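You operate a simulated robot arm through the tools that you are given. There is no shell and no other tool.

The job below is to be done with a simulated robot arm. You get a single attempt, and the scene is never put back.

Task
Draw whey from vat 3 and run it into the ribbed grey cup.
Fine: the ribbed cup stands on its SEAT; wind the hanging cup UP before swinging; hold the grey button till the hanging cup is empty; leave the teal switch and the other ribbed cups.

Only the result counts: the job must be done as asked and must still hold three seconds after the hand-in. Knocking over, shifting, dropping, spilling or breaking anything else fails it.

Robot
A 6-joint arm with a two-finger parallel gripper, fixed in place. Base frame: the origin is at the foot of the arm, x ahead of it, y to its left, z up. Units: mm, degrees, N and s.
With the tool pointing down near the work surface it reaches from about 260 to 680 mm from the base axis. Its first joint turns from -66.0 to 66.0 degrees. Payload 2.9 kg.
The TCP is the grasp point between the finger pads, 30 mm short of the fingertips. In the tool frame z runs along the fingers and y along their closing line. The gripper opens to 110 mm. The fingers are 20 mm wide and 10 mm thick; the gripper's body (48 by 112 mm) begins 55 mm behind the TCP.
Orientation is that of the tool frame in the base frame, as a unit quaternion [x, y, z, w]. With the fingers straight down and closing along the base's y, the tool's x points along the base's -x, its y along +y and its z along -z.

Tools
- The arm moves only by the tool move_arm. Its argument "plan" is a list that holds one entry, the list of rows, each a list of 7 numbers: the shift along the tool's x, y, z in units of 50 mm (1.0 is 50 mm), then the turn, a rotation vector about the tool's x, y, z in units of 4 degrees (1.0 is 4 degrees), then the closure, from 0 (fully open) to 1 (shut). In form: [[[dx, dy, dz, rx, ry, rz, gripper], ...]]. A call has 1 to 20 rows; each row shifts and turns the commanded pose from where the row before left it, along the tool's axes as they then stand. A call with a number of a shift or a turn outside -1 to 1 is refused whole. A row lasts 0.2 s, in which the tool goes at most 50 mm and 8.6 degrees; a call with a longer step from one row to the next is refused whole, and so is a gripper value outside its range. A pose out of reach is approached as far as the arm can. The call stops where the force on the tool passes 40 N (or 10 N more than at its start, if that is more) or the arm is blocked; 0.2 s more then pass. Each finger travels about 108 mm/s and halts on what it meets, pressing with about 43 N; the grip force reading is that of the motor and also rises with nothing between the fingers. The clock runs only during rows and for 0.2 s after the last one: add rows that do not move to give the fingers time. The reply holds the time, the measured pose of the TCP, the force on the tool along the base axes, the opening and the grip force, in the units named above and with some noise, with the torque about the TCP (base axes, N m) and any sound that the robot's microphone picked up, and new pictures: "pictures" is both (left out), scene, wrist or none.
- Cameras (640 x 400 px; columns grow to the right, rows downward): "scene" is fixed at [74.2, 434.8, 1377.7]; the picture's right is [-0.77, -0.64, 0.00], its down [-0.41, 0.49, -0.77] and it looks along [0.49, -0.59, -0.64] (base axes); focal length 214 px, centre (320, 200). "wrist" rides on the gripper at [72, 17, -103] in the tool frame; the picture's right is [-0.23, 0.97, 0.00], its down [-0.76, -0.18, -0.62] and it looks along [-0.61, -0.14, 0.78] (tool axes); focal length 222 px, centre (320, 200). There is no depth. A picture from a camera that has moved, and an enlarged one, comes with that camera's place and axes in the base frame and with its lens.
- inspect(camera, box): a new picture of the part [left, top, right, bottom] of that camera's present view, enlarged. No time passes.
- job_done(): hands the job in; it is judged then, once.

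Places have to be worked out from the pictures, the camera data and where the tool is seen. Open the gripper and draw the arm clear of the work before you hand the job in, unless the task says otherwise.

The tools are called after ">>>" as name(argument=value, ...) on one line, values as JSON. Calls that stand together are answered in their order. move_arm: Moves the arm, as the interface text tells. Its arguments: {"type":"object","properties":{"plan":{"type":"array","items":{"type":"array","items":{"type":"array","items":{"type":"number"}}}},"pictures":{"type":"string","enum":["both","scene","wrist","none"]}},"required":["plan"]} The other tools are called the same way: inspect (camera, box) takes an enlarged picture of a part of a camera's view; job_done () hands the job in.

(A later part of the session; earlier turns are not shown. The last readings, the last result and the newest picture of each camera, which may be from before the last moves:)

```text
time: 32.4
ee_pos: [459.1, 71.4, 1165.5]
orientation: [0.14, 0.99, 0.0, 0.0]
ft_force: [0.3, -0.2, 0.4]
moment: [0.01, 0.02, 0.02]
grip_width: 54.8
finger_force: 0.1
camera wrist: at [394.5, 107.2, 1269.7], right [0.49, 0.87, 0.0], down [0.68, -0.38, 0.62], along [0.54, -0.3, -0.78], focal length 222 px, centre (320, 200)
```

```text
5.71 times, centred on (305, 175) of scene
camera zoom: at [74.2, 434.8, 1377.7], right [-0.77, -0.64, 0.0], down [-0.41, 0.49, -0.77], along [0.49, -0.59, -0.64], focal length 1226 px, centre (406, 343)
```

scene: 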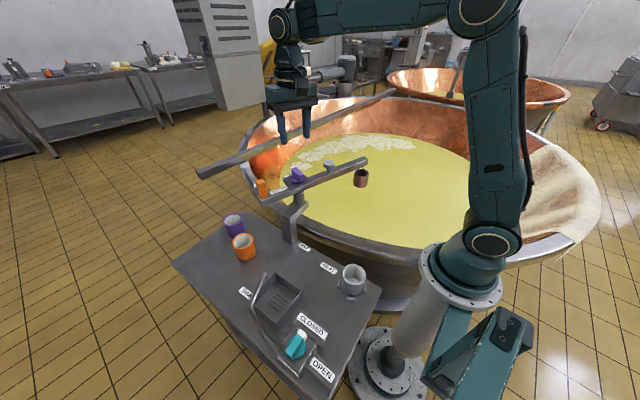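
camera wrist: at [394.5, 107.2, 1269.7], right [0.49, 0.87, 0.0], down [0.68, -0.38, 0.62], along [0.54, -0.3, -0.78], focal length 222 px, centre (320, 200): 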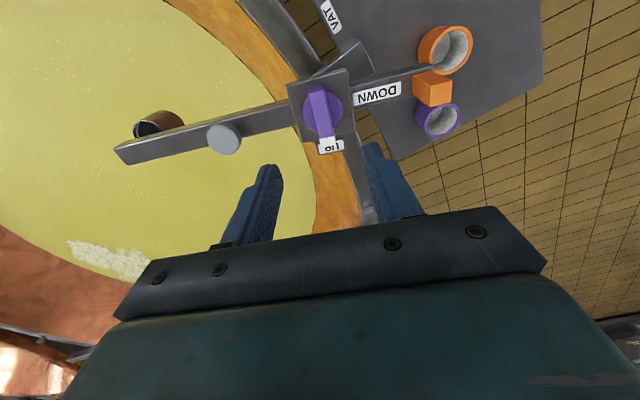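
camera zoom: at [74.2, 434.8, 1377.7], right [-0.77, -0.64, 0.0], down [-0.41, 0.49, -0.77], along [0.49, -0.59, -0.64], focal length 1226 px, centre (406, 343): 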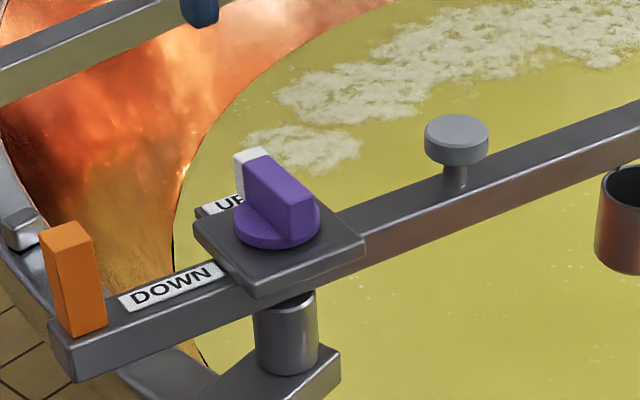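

Two views put the knob's axis at about (460, 74). Its bar lies at -17° (UP), about 16 mm wide, with its top at z of about 1047. I'll descend with the fingers straddling the bar and the tips above the disc.

>>> move_arm(plan=[[[0, 0.055, 0.4, 0, 0, 0, 0.6], [0, 0, 0.5, 0, 0, 0, 0.6], [0, 0, 0.5, 0, 0, 0, 0.6], [0, 0, 0.4, 0, 0, 0, 0.6], [0, 0, 0.3, 0, 0, 0, 0.6], [0, 0, 0.13, 0, 0, 0, 0.6], [0, 0, 0, 0, 0, 0, 0.6]]], pictures="both")

>>> inspect(camera="wrist", box=[220, 80, 420, 250])

>>> inspect(camera="scene", box=[260, 130, 350, 210])

```text
time: 34.0
ee_pos: [462.2, 76.3, 1056.2]
orientation: [0.141, 0.99, 0.0, 0.0]
ft_force: [1.3, -0.2, -0.2]
moment: [0.0, 0.02, -0.01]
grip_width: 43.8
finger_force: 0.2
camera wrist: at [397.6, 112.8, 1159.6], right [0.49, 0.87, 0.0], down [0.68, -0.38, 0.62], along [0.54, -0.3, -0.78], focal length 222 px, centre (320, 200)
```

scene: 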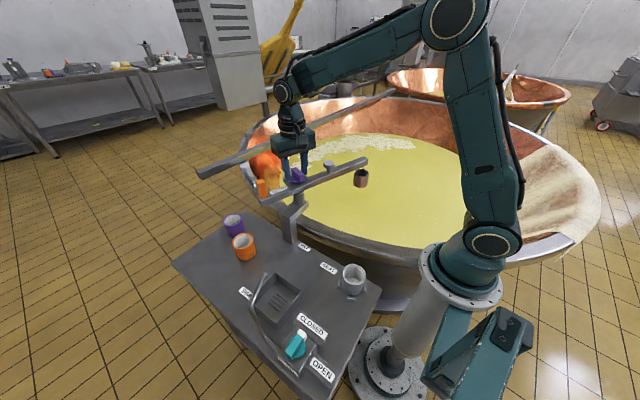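
wrist: 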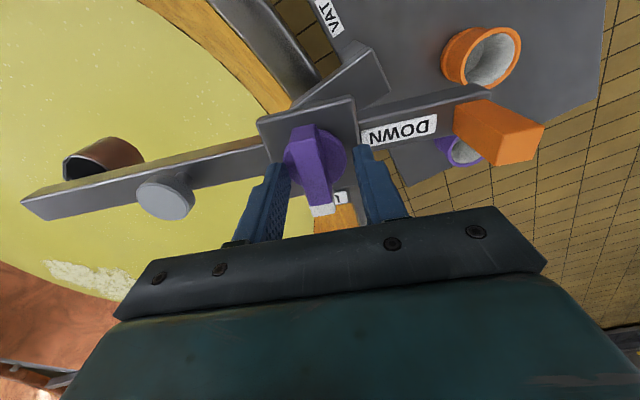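

```text
2.35 times, centred on (320, 165) of wrist
camera zoom: at [397.6, 112.8, 1159.6], right [0.49, 0.87, 0.0], down [0.68, -0.38, 0.62], along [0.54, -0.3, -0.78], focal length 523 px, centre (320, 282)
```

zoom: 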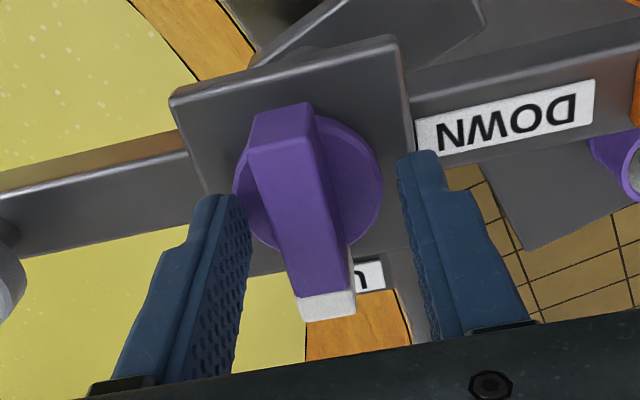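

```text
5.00 times, centred on (305, 170) of scene
camera zoom: at [74.2, 434.8, 1377.7], right [-0.77, -0.64, 0.0], down [-0.41, 0.49, -0.77], along [0.49, -0.59, -0.64], focal length 1072 px, centre (395, 350)
```

zoom: 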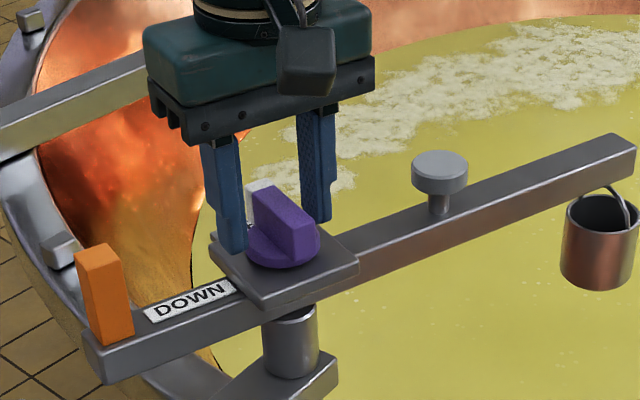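

The fingers straddle the bar, which sits about 2-3 mm to the tool's -y side. I'll nudge that way and close to about 18 mm to cage the bar snugly.

>>> move_arm(plan=[[[0.02, -0.05, 0, 0, 0, 0, 0.7], [0, 0, 0, 0, 0, 0, 0.8], [0, 0, 0, 0, 0, 0, 0.84], [0, 0, 0, 0, 0, 0, 0.84], [0, 0, 0, 0, 0, 0, 0.84]]], pictures="wrist")

>>> inspect(camera="wrist", box=[220, 80, 420, 250])

```text
time: 35.2
ee_pos: [460.9, 73.7, 1055.3]
orientation: [0.14, 0.99, 0.001, 0.0]
ft_force: [0.0, -2.9, -0.6]
moment: [-0.05, 0.01, 0.03]
grip_width: 18.5
finger_force: 1.3
camera wrist: at [395.9, 110.5, 1159.3], right [0.49, 0.87, 0.0], down [0.68, -0.38, 0.62], along [0.54, -0.3, -0.78], focal length 222 px, centre (320, 200)
```

wrist: 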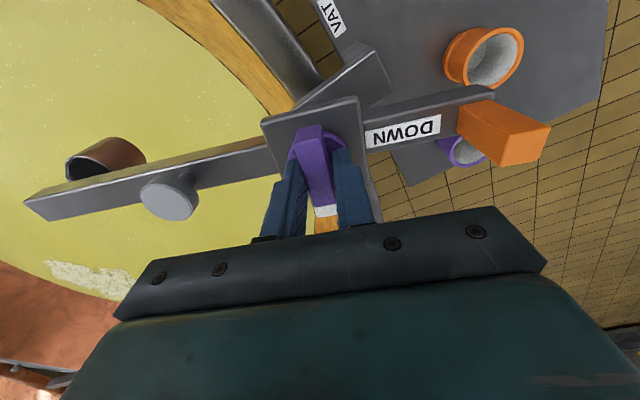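

```text
2.35 times, centred on (320, 165) of wrist
camera zoom: at [395.9, 110.5, 1159.3], right [0.49, 0.87, 0.0], down [0.68, -0.38, 0.62], along [0.54, -0.3, -0.78], focal length 523 px, centre (320, 282)
```

zoom: 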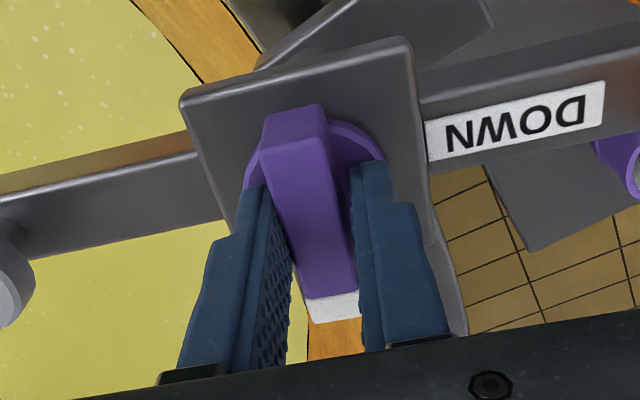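

The bar is caged at 18.5 mm with only about 3 N of contact. I'll turn it 30° counter-clockwise towards DOWN and check whether the knob turns and the boom stays.

>>> move_arm(plan=[[[0, 0, 0, 0, 0, -0.75, 0.84], [0, 0, 0, 0, 0, -0.75, 0.84], [0, 0, 0, 0, 0, -0.75, 0.84], [0, 0, 0, 0, 0, -0.75, 0.84], [0, 0, 0, 0, 0, -0.75, 0.84], [0, 0, 0, 0, 0, -0.75, 0.84], [0, 0, 0, 0, 0, -0.75, 0.84], [0, 0, 0, 0, 0, -0.75, 0.84], [0, 0, 0, 0, 0, -0.75, 0.84], [0, 0, 0, 0, 0, -0.75, 0.84], [0, 0, 0, 0, 0, 0, 0.84]]], pictures="both")

>>> inspect(camera="scene", box=[260, 130, 400, 220])

```text
time: 37.6
ee_pos: [459.3, 71.0, 1056.7]
orientation: [-0.121, 0.993, 0.0, 0.001]
ft_force: [2.4, -3.7, 1.9]
moment: [-0.11, -0.05, -0.05]
grip_width: 19.7
finger_force: 2.3
camera wrist: at [384.6, 71.2, 1160.2], right [-0.01, 1.0, 0.0], down [0.78, 0.01, 0.62], along [0.62, 0.01, -0.78], focal length 222 px, centre (320, 200)
```

scene: 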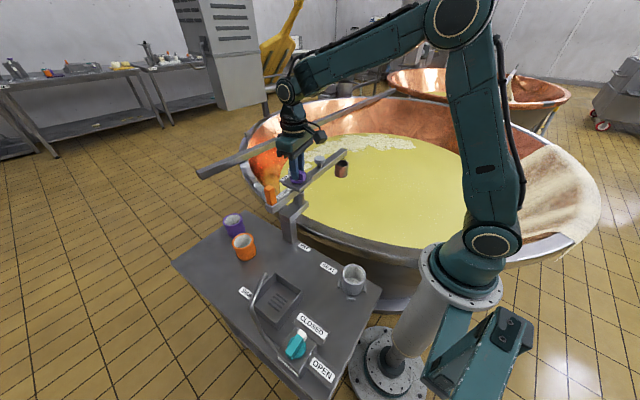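
wrist: 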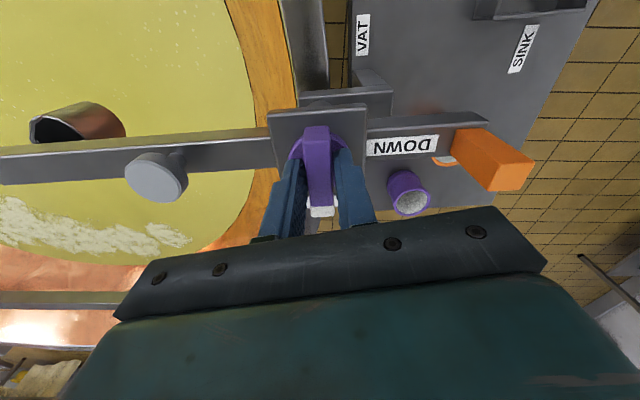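

```text
4.44 times, centred on (330, 175) of scene
camera zoom: at [74.3, 434.7, 1377.8], right [-0.77, -0.64, 0.0], down [-0.41, 0.49, -0.77], along [0.49, -0.59, -0.64], focal length 953 px, centre (276, 311)
```

zoom: 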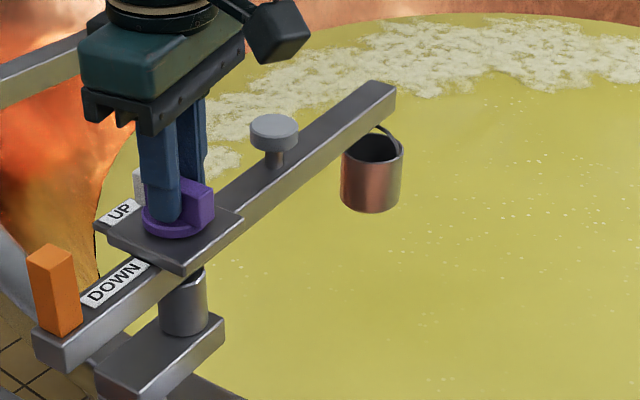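

The boom turned along with the knob: it swings more easily than the knob turns, and it is now at about 275°, still over the whey. I need to turn the knob while the same gripper holds the boom, with one finger pushing the bar and the other braced on the handle. First I'll open, rise, and measure the knob and handle accurately.

>>> move_arm(plan=[[[0, 0, 0, 0, 0, 0, 0.7], [0, 0, 0, 0, 0, 0, 0.6], [0, 0, -0.3, 0, 0, 0, 0.6], [0, 0, -0.6, 0, 0, 0, 0.6], [0, 0, -0.6, 0, 0, 0, 0.6], [0, 0, -0.6, 0, 0, 0, 0.6], [0, 0, 0, 0, 0, 0.6, 0.6], [0, 0, 0, 0, 0, 0.6, 0.6], [0, 0, 0, 0, 0, 0.6, 0.6], [0, 0, 0, 0, 0, 0.6, 0.6], [0, 0, 0, 0, 0, 0, 0.6]]], pictures="both")

>>> inspect(camera="wrist", box=[280, 60, 480, 185])

>>> inspect(camera="scene", box=[250, 140, 360, 215])

```text
time: 40.0
ee_pos: [458.8, 73.1, 1160.1]
orientation: [-0.036, 0.999, 0.001, 0.0]
ft_force: [0.1, 0.1, 0.1]
moment: [-0.03, -0.05, 0.03]
grip_width: 44.1
finger_force: 0.0
camera wrist: at [385.3, 85.1, 1264.2], right [0.15, 0.99, 0.0], down [0.77, -0.12, 0.62], along [0.62, -0.1, -0.78], focal length 222 px, centre (320, 200)
```

scene: 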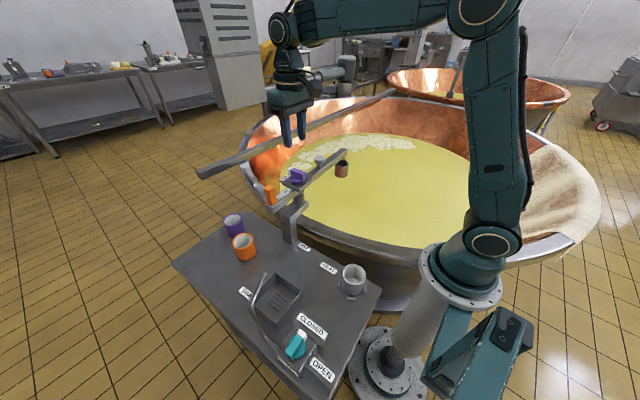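
wrist: 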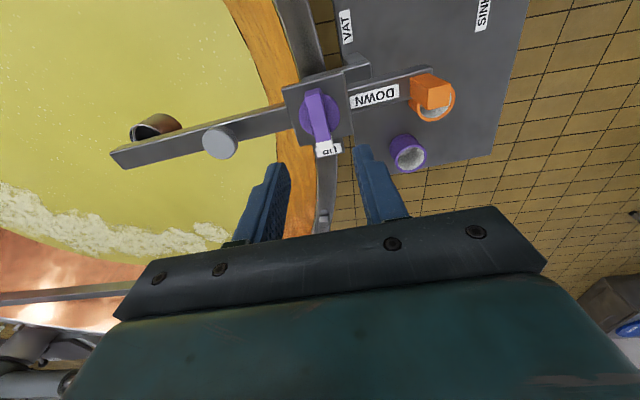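

```text
3.20 times, centred on (380, 122) of wrist
camera zoom: at [385.3, 85.1, 1264.2], right [0.15, 0.99, 0.0], down [0.77, -0.12, 0.62], along [0.62, -0.1, -0.78], focal length 711 px, centre (128, 448)
```

zoom: 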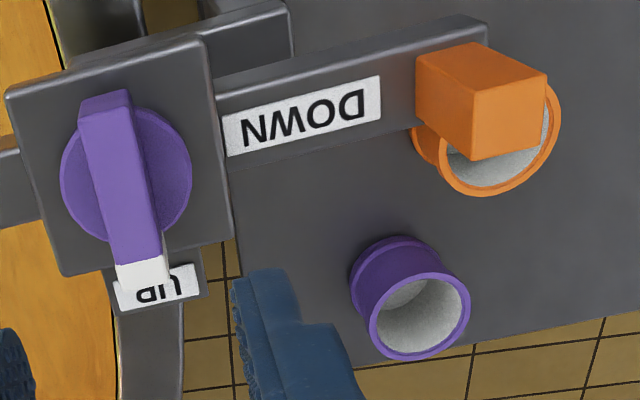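

```text
5.33 times, centred on (305, 178) of scene
camera zoom: at [74.2, 434.8, 1377.7], right [-0.77, -0.64, 0.0], down [-0.41, 0.49, -0.77], along [0.49, -0.59, -0.64], focal length 1144 px, centre (400, 320)
```

zoom: 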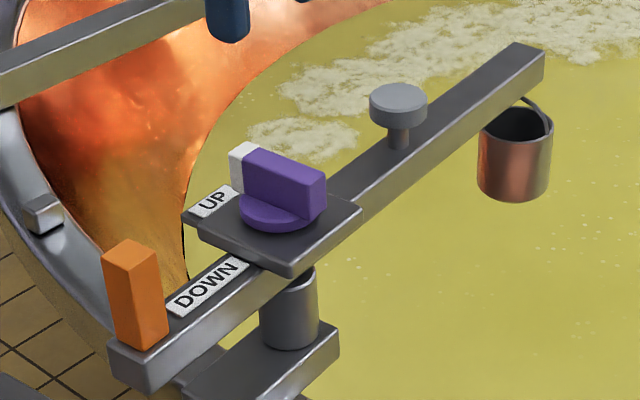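

The measurements agree: knob axis at about (461.8, 72.3), handle at (451, 181.5) so the handle direction is about 95.3°, and the bar sits exactly across the boom (UP) with its top at about 1045. I'll position the open gripper along the boom, with one finger due beside the bar's tail and the other beside the handle's outer side, and stay high first.

>>> move_arm(plan=[[[0, 0, 0, 0, 0, -0.3, 0.4], [0.22, 0.43, 0, 0, 0, 0, 0.218], [0.222, 0.43, 0, 0, 0, 0, 0.218], [0, 0.438, 0, 0, 0, 0, 0.218], [0, 0, 0.5, 0, 0, 0, 0.218], [0, 0, 0.3, 0, 0, 0, 0.218], [0, 0, 0, 0, 0, 0, 0.218], [0, 0, 0, 0, 0, 0, 0.218]]], pictures="both")

>>> inspect(camera="wrist", box=[180, 80, 440, 250])

>>> inspect(camera="scene", box=[250, 140, 360, 215])

```text
time: 41.8
ee_pos: [431.4, 136.6, 1121.0]
orientation: [-0.048, 0.999, 0.0, -0.001]
ft_force: [-0.7, 0.2, -0.7]
moment: [-0.01, 0.03, 0.0]
grip_width: 86.1
finger_force: 0.2
camera wrist: at [357.2, 146.4, 1224.5], right [0.13, 0.99, 0.0], down [0.78, -0.1, 0.62], along [0.62, -0.08, -0.78], focal length 222 px, centre (320, 200)
```

scene: 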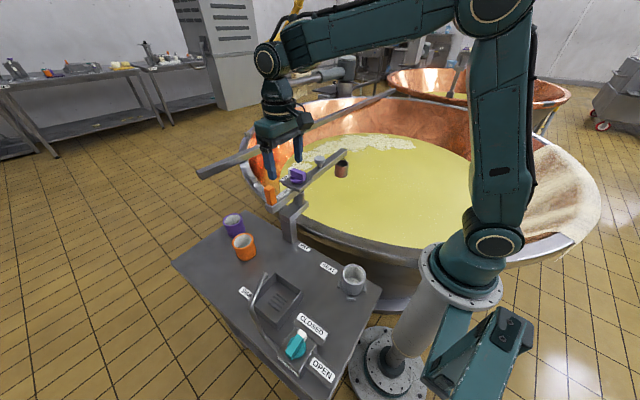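
wrist: 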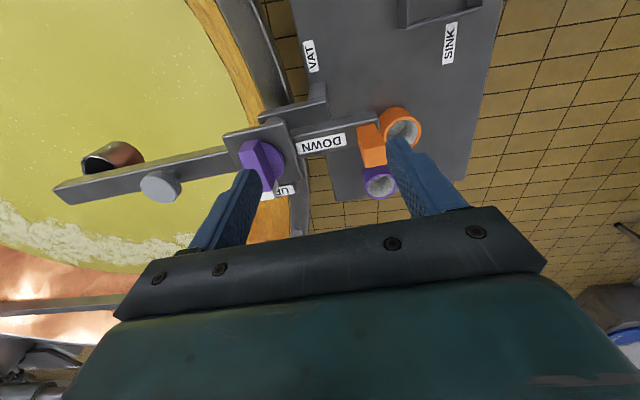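

```text
2.35 times, centred on (310, 165) of wrist
camera zoom: at [357.2, 146.4, 1224.5], right [0.13, 0.99, 0.0], down [0.78, -0.1, 0.62], along [0.62, -0.08, -0.78], focal length 523 px, centre (344, 282)
```

zoom: 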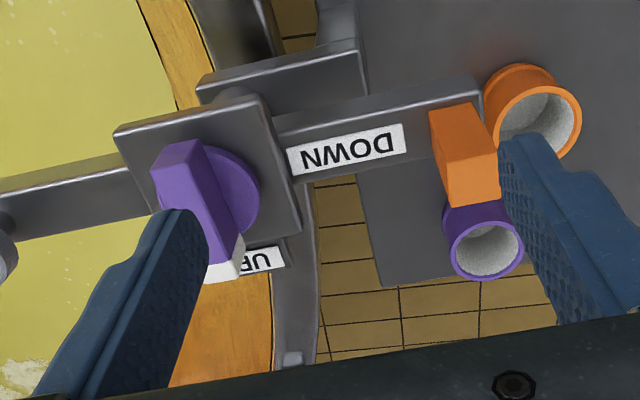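

```text
5.33 times, centred on (305, 178) of scene
camera zoom: at [74.2, 434.8, 1377.7], right [-0.77, -0.64, 0.0], down [-0.41, 0.49, -0.77], along [0.49, -0.59, -0.64], focal length 1144 px, centre (400, 320)
```

zoom: 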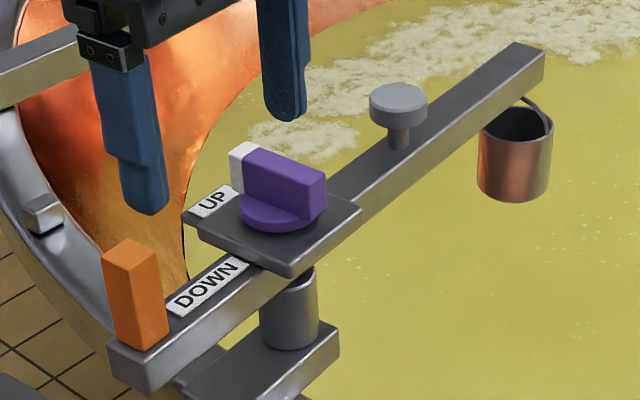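

The fingertip projections match the picture: one finger will come down beside the bar's tail on the handle side, the other on the outer side of the handle. I'll descend to TCP z of about 1056 with the gripper 86 mm open.

>>> move_arm(plan=[[[0, 0, 0.4, 0, 0, 0, 0.218], [0, 0, 0.4, 0, 0, 0, 0.218], [0, 0, 0.3, 0, 0, 0, 0.218], [0, 0, 0.2, 0, 0, 0, 0.218], [0, 0, 0, 0, 0, 0, 0.218]]], pictures="both")

>>> inspect(camera="wrist", box=[180, 80, 440, 250])

>>> inspect(camera="scene", box=[250, 140, 360, 215])

```text
time: 43.0
ee_pos: [430.9, 133.8, 1056.2]
orientation: [-0.047, 0.999, 0.0, 0.0]
ft_force: [0.3, -1.0, 0.2]
moment: [0.03, 0.02, -0.01]
grip_width: 86.1
finger_force: 0.1
camera wrist: at [356.5, 145.0, 1160.6], right [0.13, 0.99, 0.0], down [0.78, -0.1, 0.62], along [0.62, -0.08, -0.78], focal length 222 px, centre (320, 200)
```

scene: 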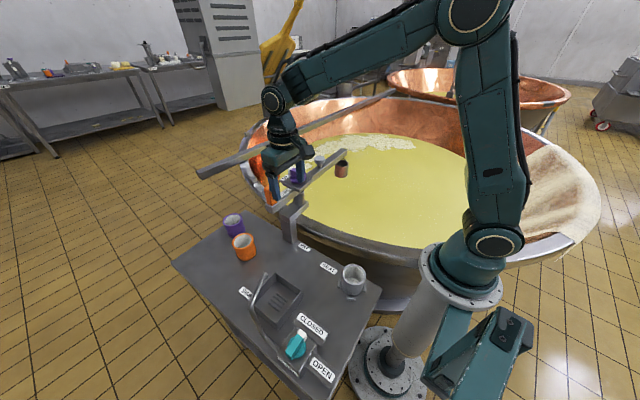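
wrist: 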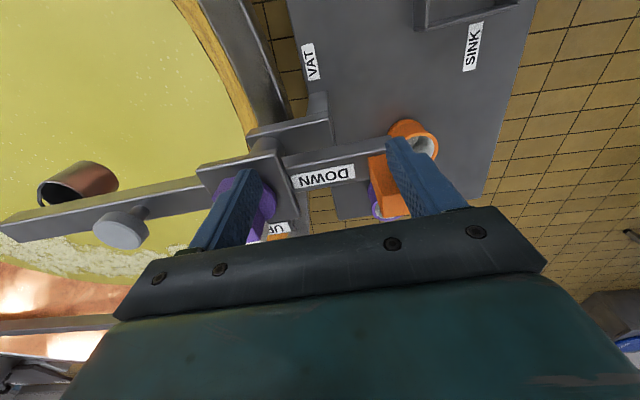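

```text
2.35 times, centred on (310, 165) of wrist
camera zoom: at [356.5, 145.0, 1160.6], right [0.13, 0.99, 0.0], down [0.78, -0.1, 0.62], along [0.62, -0.08, -0.78], focal length 523 px, centre (344, 282)
```

zoom: 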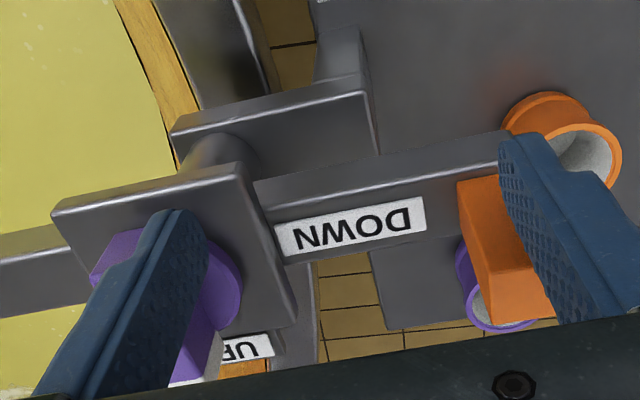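

```text
5.33 times, centred on (305, 178) of scene
camera zoom: at [74.2, 434.8, 1377.7], right [-0.77, -0.64, 0.0], down [-0.41, 0.49, -0.77], along [0.49, -0.59, -0.64], focal length 1144 px, centre (400, 320)
```

zoom: 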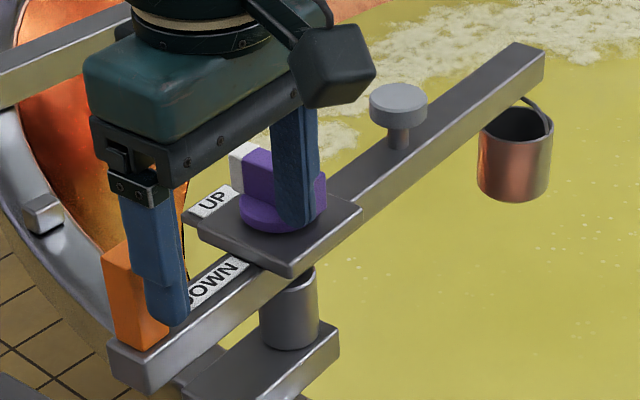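

One finger is beside the bar's tail and the other is beside the handle's outer side. I'll close the lateral gap to the handle, then push the tail towards the button side by opening the gripper while shifting, so the handle finger stays put as a brace.

>>> move_arm(plan=[[[-0.07, 0, 0, 0, 0, 0, 0.218], [0, -0.02, 0, 0, 0, 0, 0.2], [0, -0.02, 0, 0, 0, 0, 0.182], [0, -0.02, 0, 0, 0, 0, 0.164], [0, -0.02, 0, 0, 0, 0, 0.146], [0, -0.02, 0, 0, 0, 0, 0.128], [0, -0.02, 0, 0, 0, 0, 0.11], [0, -0.02, 0, 0, 0, 0, 0.092], [0, -0.02, 0, 0, 0, 0, 0.074], [0, 0, 0, 0, 0, 0, 0.074]]], pictures="wrist")

>>> inspect(camera="scene", box=[250, 140, 360, 215])

```text
time: 45.2
ee_pos: [434.1, 130.4, 1057.6]
orientation: [-0.052, 0.999, 0.001, 0.0]
ft_force: [-16.2, 32.3, -1.3]
moment: [0.7, 0.32, -0.72]
grip_width: 84.9
finger_force: 0.1
camera wrist: at [359.8, 139.5, 1160.4], right [0.12, 0.99, 0.0], down [0.78, -0.1, 0.62], along [0.62, -0.08, -0.78], focal length 222 px, centre (320, 200)
```

wrist: 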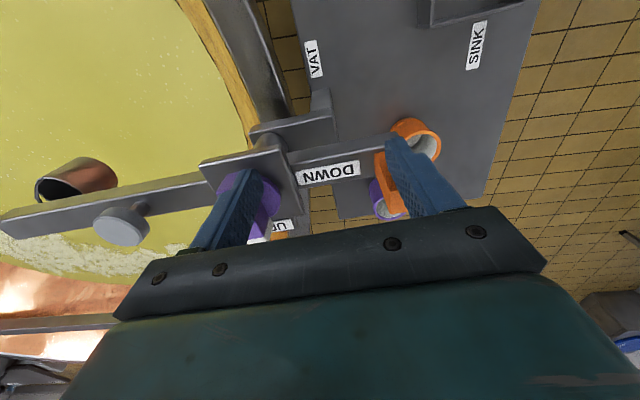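

```text
5.33 times, centred on (305, 178) of scene
camera zoom: at [73.8, 435.8, 1377.4], right [-0.77, -0.64, 0.0], down [-0.41, 0.49, -0.77], along [0.49, -0.59, -0.64], focal length 1144 px, centre (400, 320)
```

zoom: 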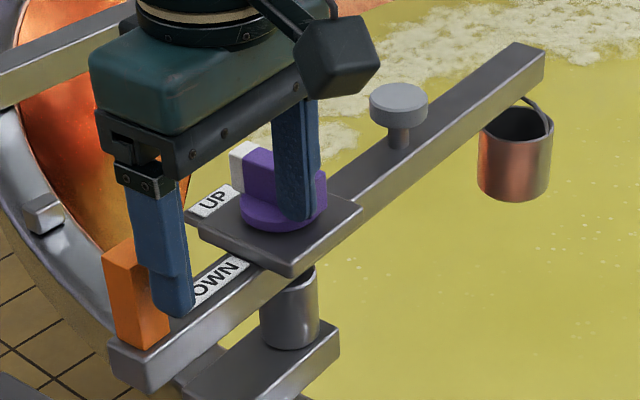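

The push stopped at about 36 N, and the torques indicate all of it is at the bar's tail (l of about 23 mm), so the knob resists more than 0.65 N m. I'll look closely at the contacts before deciding.

>>> inspect(camera="wrist", box=[180, 120, 320, 250])

>>> inspect(camera="wrist", box=[330, 100, 470, 230])

>>> inspect(camera="scene", box=[265, 155, 325, 205])

```text
3.08 times, centred on (250, 185) of wrist
camera zoom: at [359.8, 139.5, 1160.4], right [0.12, 0.99, 0.0], down [0.78, -0.1, 0.62], along [0.62, -0.08, -0.78], focal length 684 px, centre (535, 246)
```

zoom: 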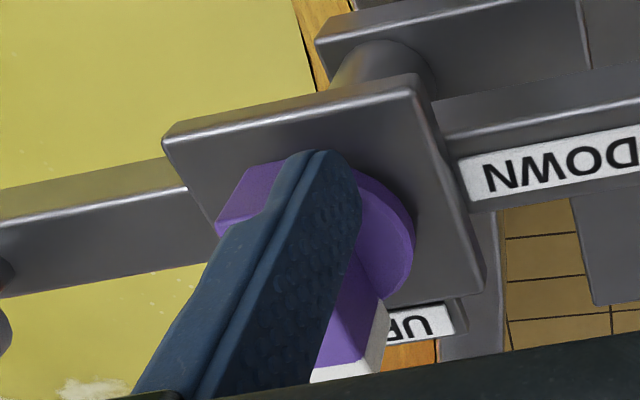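

```text
3.08 times, centred on (400, 165) of wrist
camera zoom: at [359.8, 139.5, 1160.4], right [0.12, 0.99, 0.0], down [0.78, -0.1, 0.62], along [0.62, -0.08, -0.78], focal length 684 px, centre (74, 308)
```

zoom: 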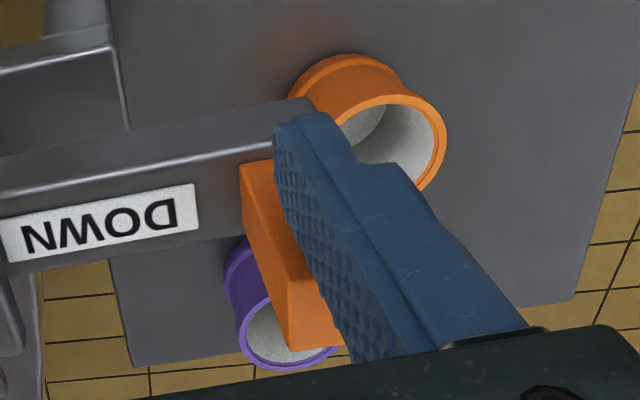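

```text
8.00 times, centred on (295, 180) of scene
camera zoom: at [73.8, 435.8, 1377.4], right [-0.77, -0.64, 0.0], down [-0.41, 0.49, -0.77], along [0.49, -0.59, -0.64], focal length 1716 px, centre (520, 360)
```

zoom: 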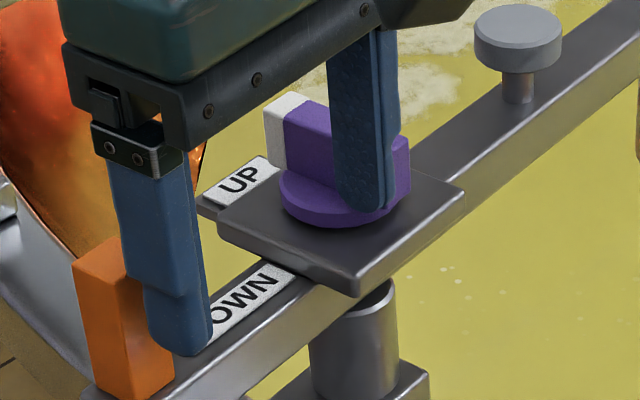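

The bar is still exactly at UP and the boom hasn't moved, so either the boom is now against something firm or the knob is stiff. I'll release this push and rise clear, then clamp the bar properly and twist, watching which part turns.

>>> move_arm(plan=[[[0, 0.06, 0, 0, 0, 0, 0.25], [0.06, 0.06, 0, 0, 0, 0, 0.25], [0.06, 0, 0, 0, 0, 0, 0.25], [0, 0, -0.5, 0, 0, 0, 0.25], [0, 0, -0.6, 0, 0, 0, 0.25], [0, 0, -0.6, 0, 0, 0, 0.4], [0, 0, 0, 0, 0, 0, 0.6], [0, 0, 0, 0, 0, 0, 0.6]]], pictures="wrist")

>>> inspect(camera="scene", box=[250, 140, 360, 215])

```text
time: 47.0
ee_pos: [426.9, 133.1, 1143.6]
orientation: [-0.048, 0.999, 0.0, 0.0]
ft_force: [-0.5, -0.1, -0.3]
moment: [-0.02, 0.0, -0.03]
grip_width: 44.0
finger_force: 0.1
camera wrist: at [353.5, 143.7, 1247.4], right [0.13, 0.99, 0.0], down [0.78, -0.1, 0.62], along [0.62, -0.08, -0.78], focal length 222 px, centre (320, 200)
```

wrist: 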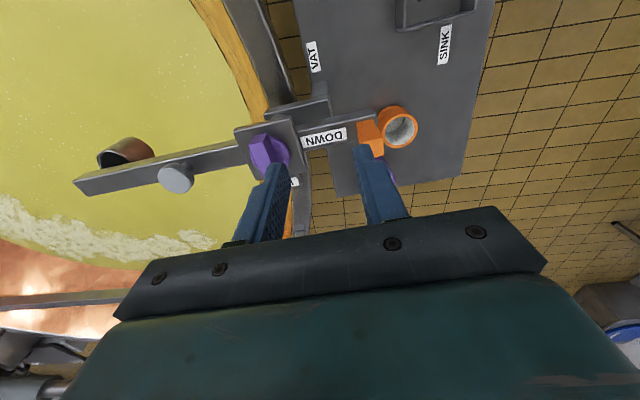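

```text
5.33 times, centred on (305, 178) of scene
camera zoom: at [74.2, 434.8, 1377.7], right [-0.77, -0.64, 0.0], down [-0.41, 0.49, -0.77], along [0.49, -0.59, -0.64], focal length 1144 px, centre (400, 320)
```

zoom: 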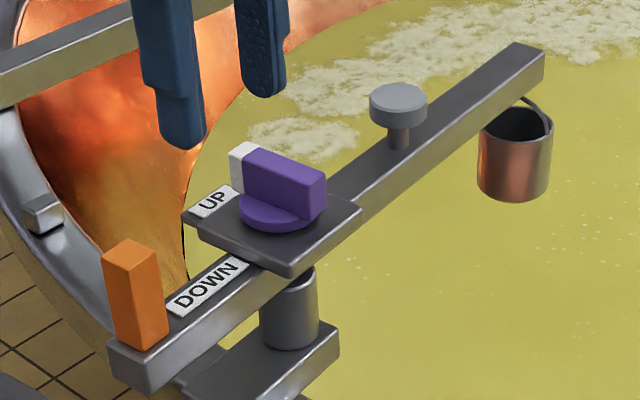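

The boom is exactly where it was. I'll go to the knob, come down around the bar, clamp it fully, and check the readings before twisting.

>>> move_arm(plan=[[[-0.194, -0.425, 0, 0, 0, 0, 0.6], [-0.194, -0.425, 0, 0, 0, 0, 0.6], [-0.194, -0.425, 0, 0, 0, 0, 0.6], [0, 0, 0, 0, 0, 0, 0.6], [0, 0, 0.5, 0, 0, 0, 0.6], [0, 0, 0.5, 0, 0, 0, 0.6], [0, 0, 0.5, 0, 0, 0, 0.6], [0, 0, 0.3, 0, 0, 0, 0.6], [0, 0, 0, 0, 0, 0, 0.6], [0, 0, 0, 0, 0, 0, 0.8], [0, 0, 0, 0, 0, 0, 0.86], [0, 0, 0, 0, 0, 0, 0.9], [0, 0, 0, 0, 0, 0, 0.9]]], pictures="wrist")

>>> inspect(camera="scene", box=[250, 140, 360, 215])

```text
time: 49.8
ee_pos: [463.8, 72.8, 1051.8]
orientation: [-0.048, 0.999, -0.001, 0.0]
ft_force: [1.4, 4.3, -8.4]
moment: [0.21, -1.0, -0.15]
grip_width: 42.3
finger_force: 45.2
camera wrist: at [389.7, 82.2, 1155.8], right [0.13, 0.99, 0.0], down [0.78, -0.1, 0.62], along [0.62, -0.08, -0.78], focal length 222 px, centre (320, 200)
```

wrist: 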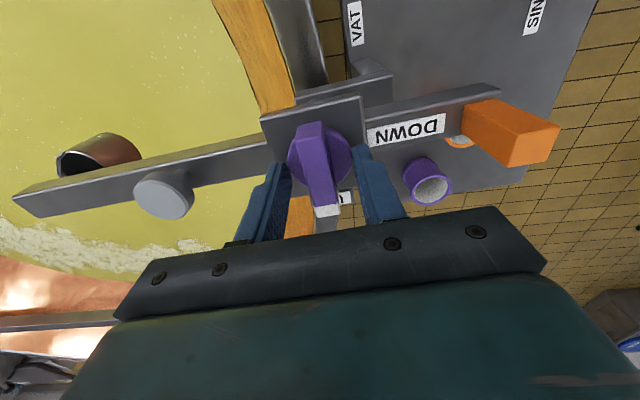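

```text
5.33 times, centred on (305, 178) of scene
camera zoom: at [74.3, 435.0, 1377.7], right [-0.77, -0.64, 0.0], down [-0.41, 0.49, -0.77], along [0.49, -0.59, -0.64], focal length 1144 px, centre (400, 320)
```

zoom: 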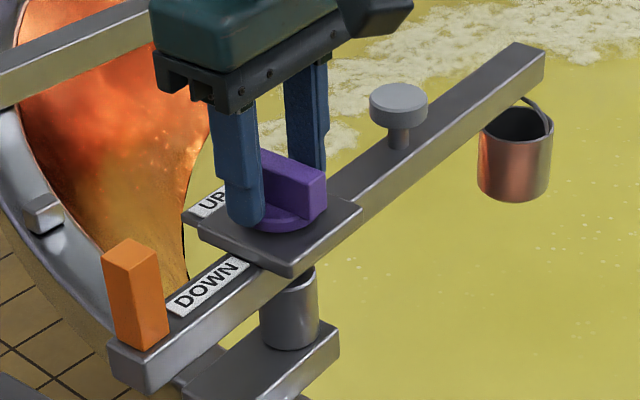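

The fingertips came down beside the disc and clamped it at 42 mm instead of the bar. I'll open, rise about 5 mm so the tips clear the disc, and clamp the bar itself.

>>> move_arm(plan=[[[0, 0, 0, 0, 0, 0, 0.58], [0, 0, 0, 0, 0, 0, 0.58], [0, 0, -0.1, 0, 0, 0, 0.58], [0, 0, -0.01, 0, 0, 0, 0.58], [0, 0, 0, 0, 0, 0, 0.75], [0, 0, 0, 0, 0, 0, 0.85], [0, 0, 0, 0, 0, 0, 0.95], [0, 0, 0, 0, 0, 0, 0.95]]], pictures="wrist")

>>> inspect(camera="wrist", box=[220, 80, 420, 250])

>>> inspect(camera="scene", box=[250, 140, 360, 215])

```text
time: 51.6
ee_pos: [464.2, 70.9, 1058.2]
orientation: [-0.048, 0.999, -0.001, 0.0]
ft_force: [-1.1, 6.6, 1.1]
moment: [0.1, 0.11, -0.56]
grip_width: 16.1
finger_force: 44.8
camera wrist: at [389.5, 82.2, 1161.6], right [0.13, 0.99, 0.0], down [0.77, -0.1, 0.62], along [0.62, -0.08, -0.78], focal length 222 px, centre (320, 200)
```

wrist: 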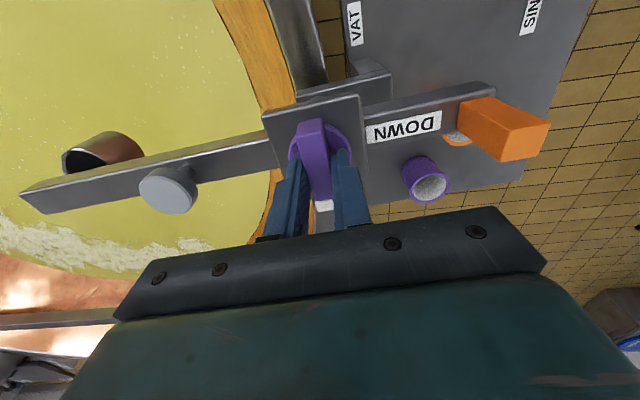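

```text
2.35 times, centred on (320, 165) of wrist
camera zoom: at [389.5, 82.2, 1161.6], right [0.13, 0.99, 0.0], down [0.77, -0.1, 0.62], along [0.62, -0.08, -0.78], focal length 523 px, centre (320, 282)
```

zoom: 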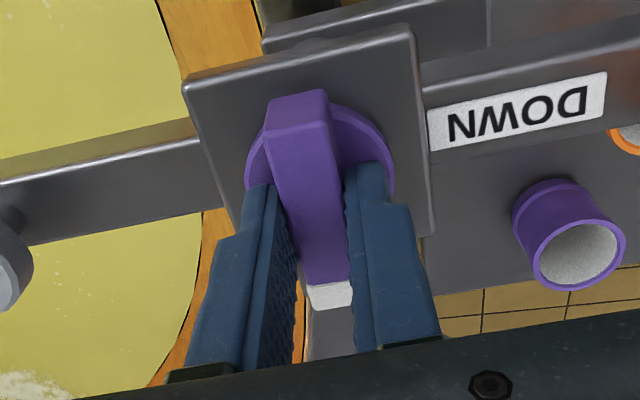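

```text
5.33 times, centred on (305, 178) of scene
camera zoom: at [74.2, 435.0, 1377.7], right [-0.77, -0.64, 0.0], down [-0.41, 0.49, -0.77], along [0.49, -0.59, -0.64], focal length 1144 px, centre (400, 320)
```

zoom: 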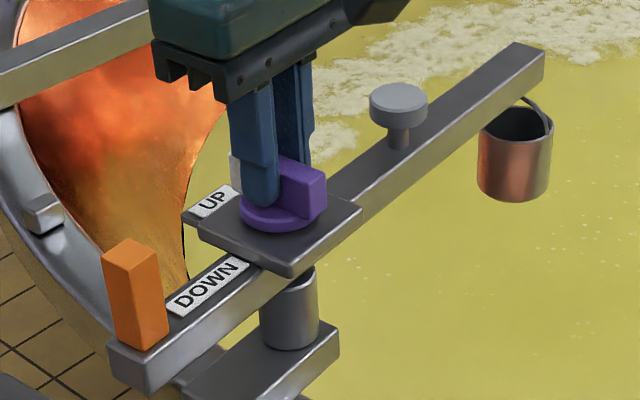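

The bar is clamped (16.1 mm, 45 N), and neither boom nor knob gives under the 0.56 N m alignment torque. I'll twist counter-clockwise by 15° and see which part turns.

>>> move_arm(plan=[[[0, 0, 0, 0, 0, -0.5, 0.95], [0, 0, 0, 0, 0, -0.5, 0.95], [0, 0, 0, 0, 0, -0.5, 0.95], [0, 0, 0, 0, 0, -0.5, 0.95], [0, 0, 0, 0, 0, -0.5, 0.95], [0, 0, 0, 0, 0, -0.5, 0.95], [0, 0, 0, 0, 0, -0.5, 0.95], [0, 0, 0, 0, 0, 0, 0.95]]], pictures="wrist")

>>> inspect(camera="wrist", box=[220, 80, 420, 250])

>>> inspect(camera="scene", box=[250, 140, 360, 215])

```text
time: 53.4
ee_pos: [465.0, 72.3, 1057.5]
orientation: [-0.168, 0.986, 0.0, 0.0]
ft_force: [4.7, 7.0, 4.7]
moment: [0.13, -0.19, -1.45]
grip_width: 21.0
finger_force: 45.1
camera wrist: at [389.6, 64.1, 1161.3], right [-0.11, 0.99, 0.0], down [0.78, 0.09, 0.62], along [0.62, 0.07, -0.78], focal length 222 px, centre (320, 200)
```

wrist: 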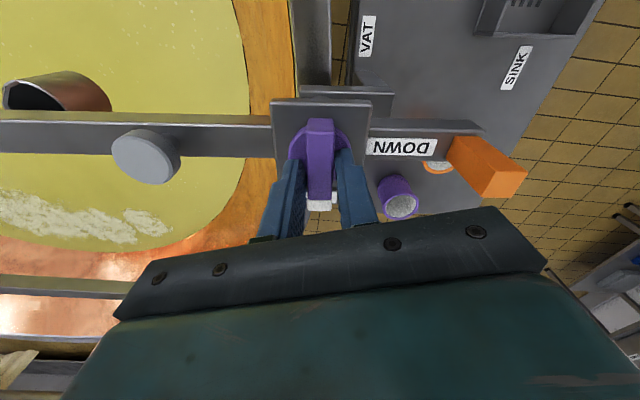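

```text
2.35 times, centred on (320, 165) of wrist
camera zoom: at [389.6, 64.1, 1161.3], right [-0.11, 0.99, 0.0], down [0.78, 0.09, 0.62], along [0.62, 0.07, -0.78], focal length 523 px, centre (320, 282)
```

zoom: 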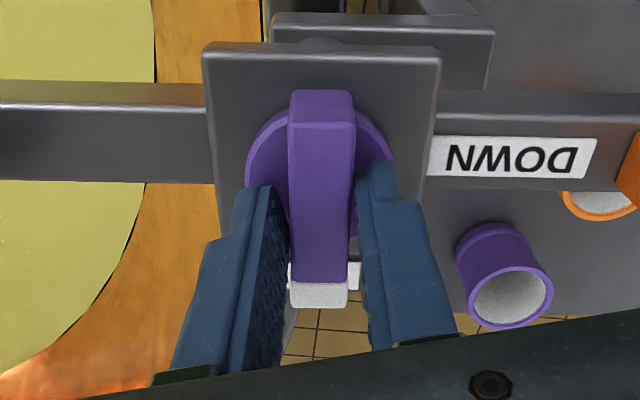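

```text
5.33 times, centred on (305, 178) of scene
camera zoom: at [74.3, 435.0, 1377.6], right [-0.77, -0.64, 0.0], down [-0.41, 0.49, -0.77], along [0.49, -0.59, -0.64], focal length 1144 px, centre (400, 320)
```

zoom: 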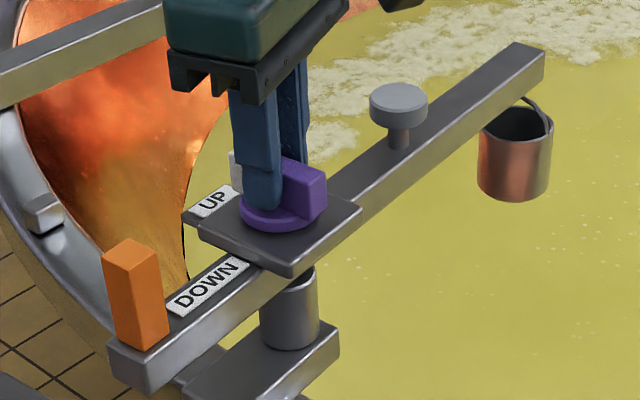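

The tool is 14° ahead with 1.45 N m on the bar, yet neither knob nor boom moved, so the boom is at a firm stop here (about 275°) and the knob is rigid counter-clockwise. I'll rotate back to alignment and test a gentle clockwise twist to learn whether the knob turns that way.

>>> move_arm(plan=[[[0, 0, 0, 0, 0, 0.5, 0.9], [0, 0, 0, 0, 0, 0.5, 0.88], [0, 0, 0, 0, 0, 0.5, 0.86], [0, 0, 0, 0, 0, 0.5, 0.86], [0, 0, 0, 0, 0, 0.5, 0.86], [0, 0, 0, 0, 0, 0.5, 0.86], [0, 0, 0, 0, 0, 0.5, 0.86], [0, 0, 0, 0, 0, 0.5, 0.86], [0, 0, 0, 0, 0, 0.5, 0.86], [0, 0, 0, 0, 0, 0.5, 0.86], [0, 0, 0, 0, 0, 0, 0.86]]], pictures="wrist")

>>> inspect(camera="wrist", box=[220, 80, 420, 250])

>>> inspect(camera="scene", box=[250, 140, 360, 215])

```text
time: 55.8
ee_pos: [464.1, 71.7, 1056.8]
orientation: [0.005, 1.0, 0.0, 0.0]
ft_force: [1.4, -5.9, -1.8]
moment: [-0.05, -0.03, 0.06]
grip_width: 18.1
finger_force: 3.1
camera wrist: at [391.8, 90.3, 1160.7], right [0.24, 0.97, 0.0], down [0.76, -0.19, 0.62], along [0.61, -0.15, -0.78], focal length 222 px, centre (320, 200)
```

wrist: 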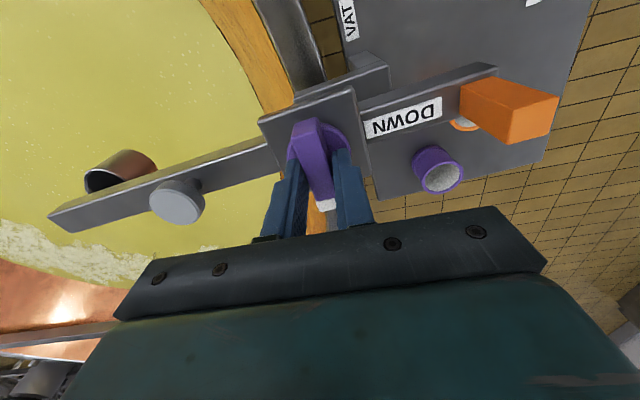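

```text
2.35 times, centred on (320, 165) of wrist
camera zoom: at [391.8, 90.3, 1160.7], right [0.24, 0.97, 0.0], down [0.76, -0.19, 0.62], along [0.61, -0.15, -0.78], focal length 523 px, centre (320, 282)
```

zoom: 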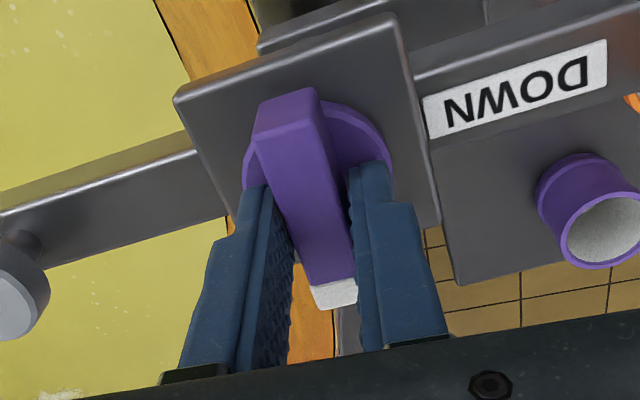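

```text
5.33 times, centred on (305, 178) of scene
camera zoom: at [74.3, 434.7, 1377.8], right [-0.77, -0.64, 0.0], down [-0.41, 0.49, -0.77], along [0.49, -0.59, -0.64], focal length 1144 px, centre (400, 320)
```

zoom: 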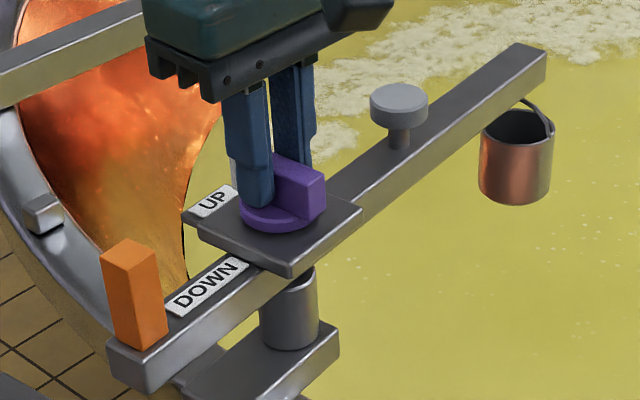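

The tool is now just taking up slack on the other side. I'll continue clockwise by another 10° to see whether the knob or the boom moves.

>>> move_arm(plan=[[[0, 0, 0, 0, 0, 0.5, 0.86], [0, 0, 0, 0, 0, 0.5, 0.86], [0, 0, 0, 0, 0, 0.5, 0.86], [0, 0, 0, 0, 0, 0.5, 0.86], [0, 0, 0, 0, 0, 0.5, 0.86], [0, 0, 0, 0, 0, 0, 0.86]]], pictures="wrist")

>>> inspect(camera="wrist", box=[220, 80, 420, 250])

>>> inspect(camera="scene", box=[250, 140, 360, 215])

```text
time: 57.2
ee_pos: [464.2, 72.5, 1056.8]
orientation: [0.092, 0.996, 0.0, 0.0]
ft_force: [5.3, -13.6, 0.6]
moment: [-0.27, -0.11, 0.21]
grip_width: 21.2
finger_force: 6.2
camera wrist: at [395.6, 102.4, 1159.8], right [0.4, 0.92, 0.0], down [0.72, -0.32, 0.62], along [0.57, -0.25, -0.78], focal length 222 px, centre (320, 200)
```

wrist: 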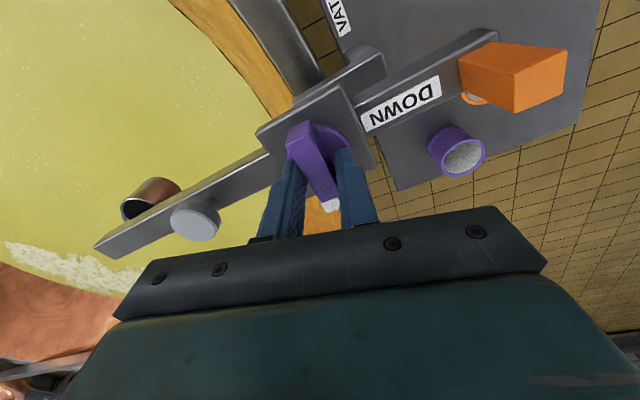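

```text
2.35 times, centred on (320, 165) of wrist
camera zoom: at [395.6, 102.4, 1159.8], right [0.4, 0.92, 0.0], down [0.72, -0.32, 0.62], along [0.57, -0.25, -0.78], focal length 523 px, centre (320, 282)
```

zoom: 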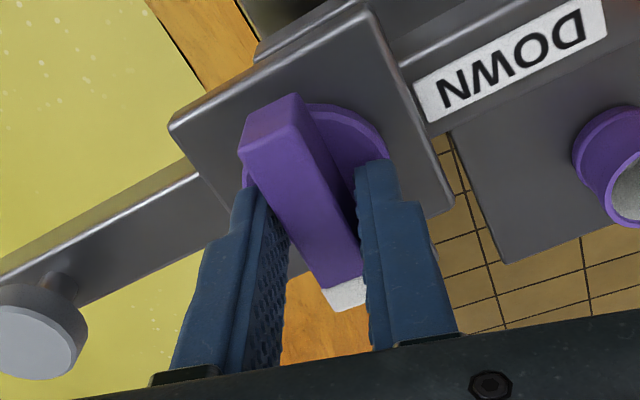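

```text
5.33 times, centred on (305, 178) of scene
camera zoom: at [74.4, 434.4, 1377.8], right [-0.77, -0.64, 0.0], down [-0.41, 0.49, -0.77], along [0.49, -0.59, -0.64], focal length 1144 px, centre (400, 320)
```

zoom: 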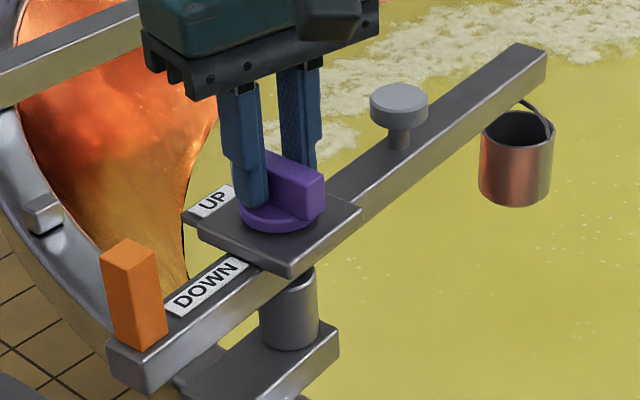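

Neither the knob nor the boom moves under the gentle clockwise twist, so the boom seems to sit in a firm station here and the knob is held by something. I'll open, back off, and study the knob closely for a latch or another clue.

>>> move_arm(plan=[[[0, 0, 0, 0, 0, 0, 0.7], [0, 0, 0, 0, 0, 0, 0.6], [0, 0, -0.4, 0, 0, 0, 0.5], [0, 0, -0.5, 0, 0, -0.5, 0.3], [0, 0, -0.5, 0, 0, -0.5, 0.1], [0, 0, 0, 0, 0, -0.5, 0], [0.5, 0, 0, 0, 0, -0.5, 0], [0.5, 0, 0, 0, 0, 0, 0], [0, 0, 0, 0, 0, 0, 0]]], pictures="both")

>>> inspect(camera="wrist", box=[260, 20, 440, 140])

>>> inspect(camera="scene", box=[275, 155, 335, 200])

```text
time: 59.2
ee_pos: [412.9, 74.2, 1126.2]
orientation: [0.022, 1.0, 0.0, 0.0]
ft_force: [-0.2, -0.4, -1.2]
moment: [0.03, 0.02, 0.0]
grip_width: 110.0
finger_force: 0.0
camera wrist: at [341.1, 95.5, 1229.6], right [0.27, 0.96, 0.0], down [0.75, -0.21, 0.62], along [0.6, -0.17, -0.78], focal length 222 px, centre (320, 200)
```

scene: 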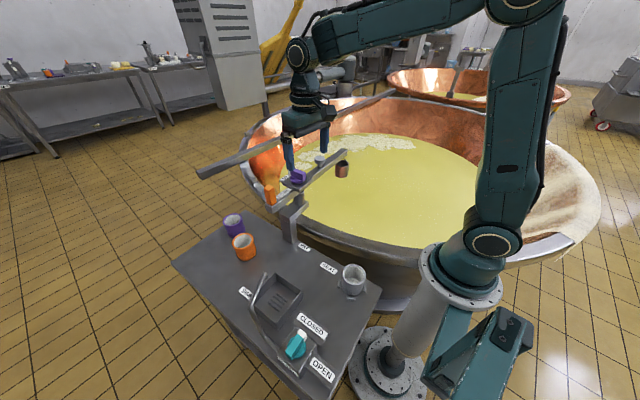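
wrist: 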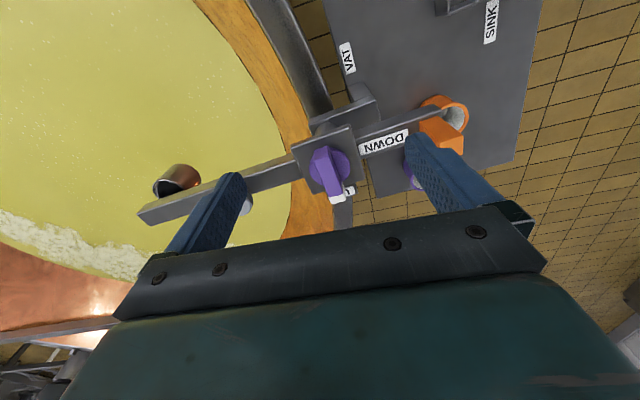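

```text
3.33 times, centred on (350, 80) of wrist
camera zoom: at [341.1, 95.5, 1229.6], right [0.27, 0.96, 0.0], down [0.75, -0.21, 0.62], along [0.6, -0.17, -0.78], focal length 740 px, centre (220, 600)
```

zoom: 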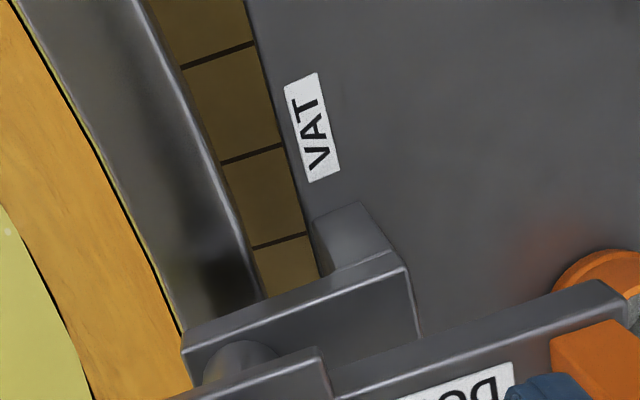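

```text
8.89 times, centred on (305, 178) of scene
camera zoom: at [74.2, 434.8, 1377.7], right [-0.77, -0.64, 0.0], down [-0.41, 0.49, -0.77], along [0.49, -0.59, -0.64], focal length 1906 px, centre (453, 400)
```

zoom: 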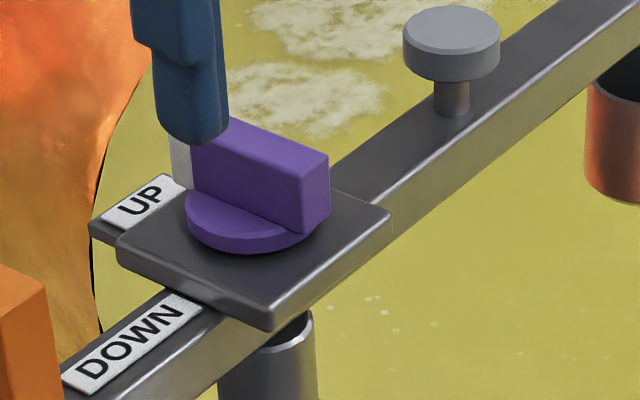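

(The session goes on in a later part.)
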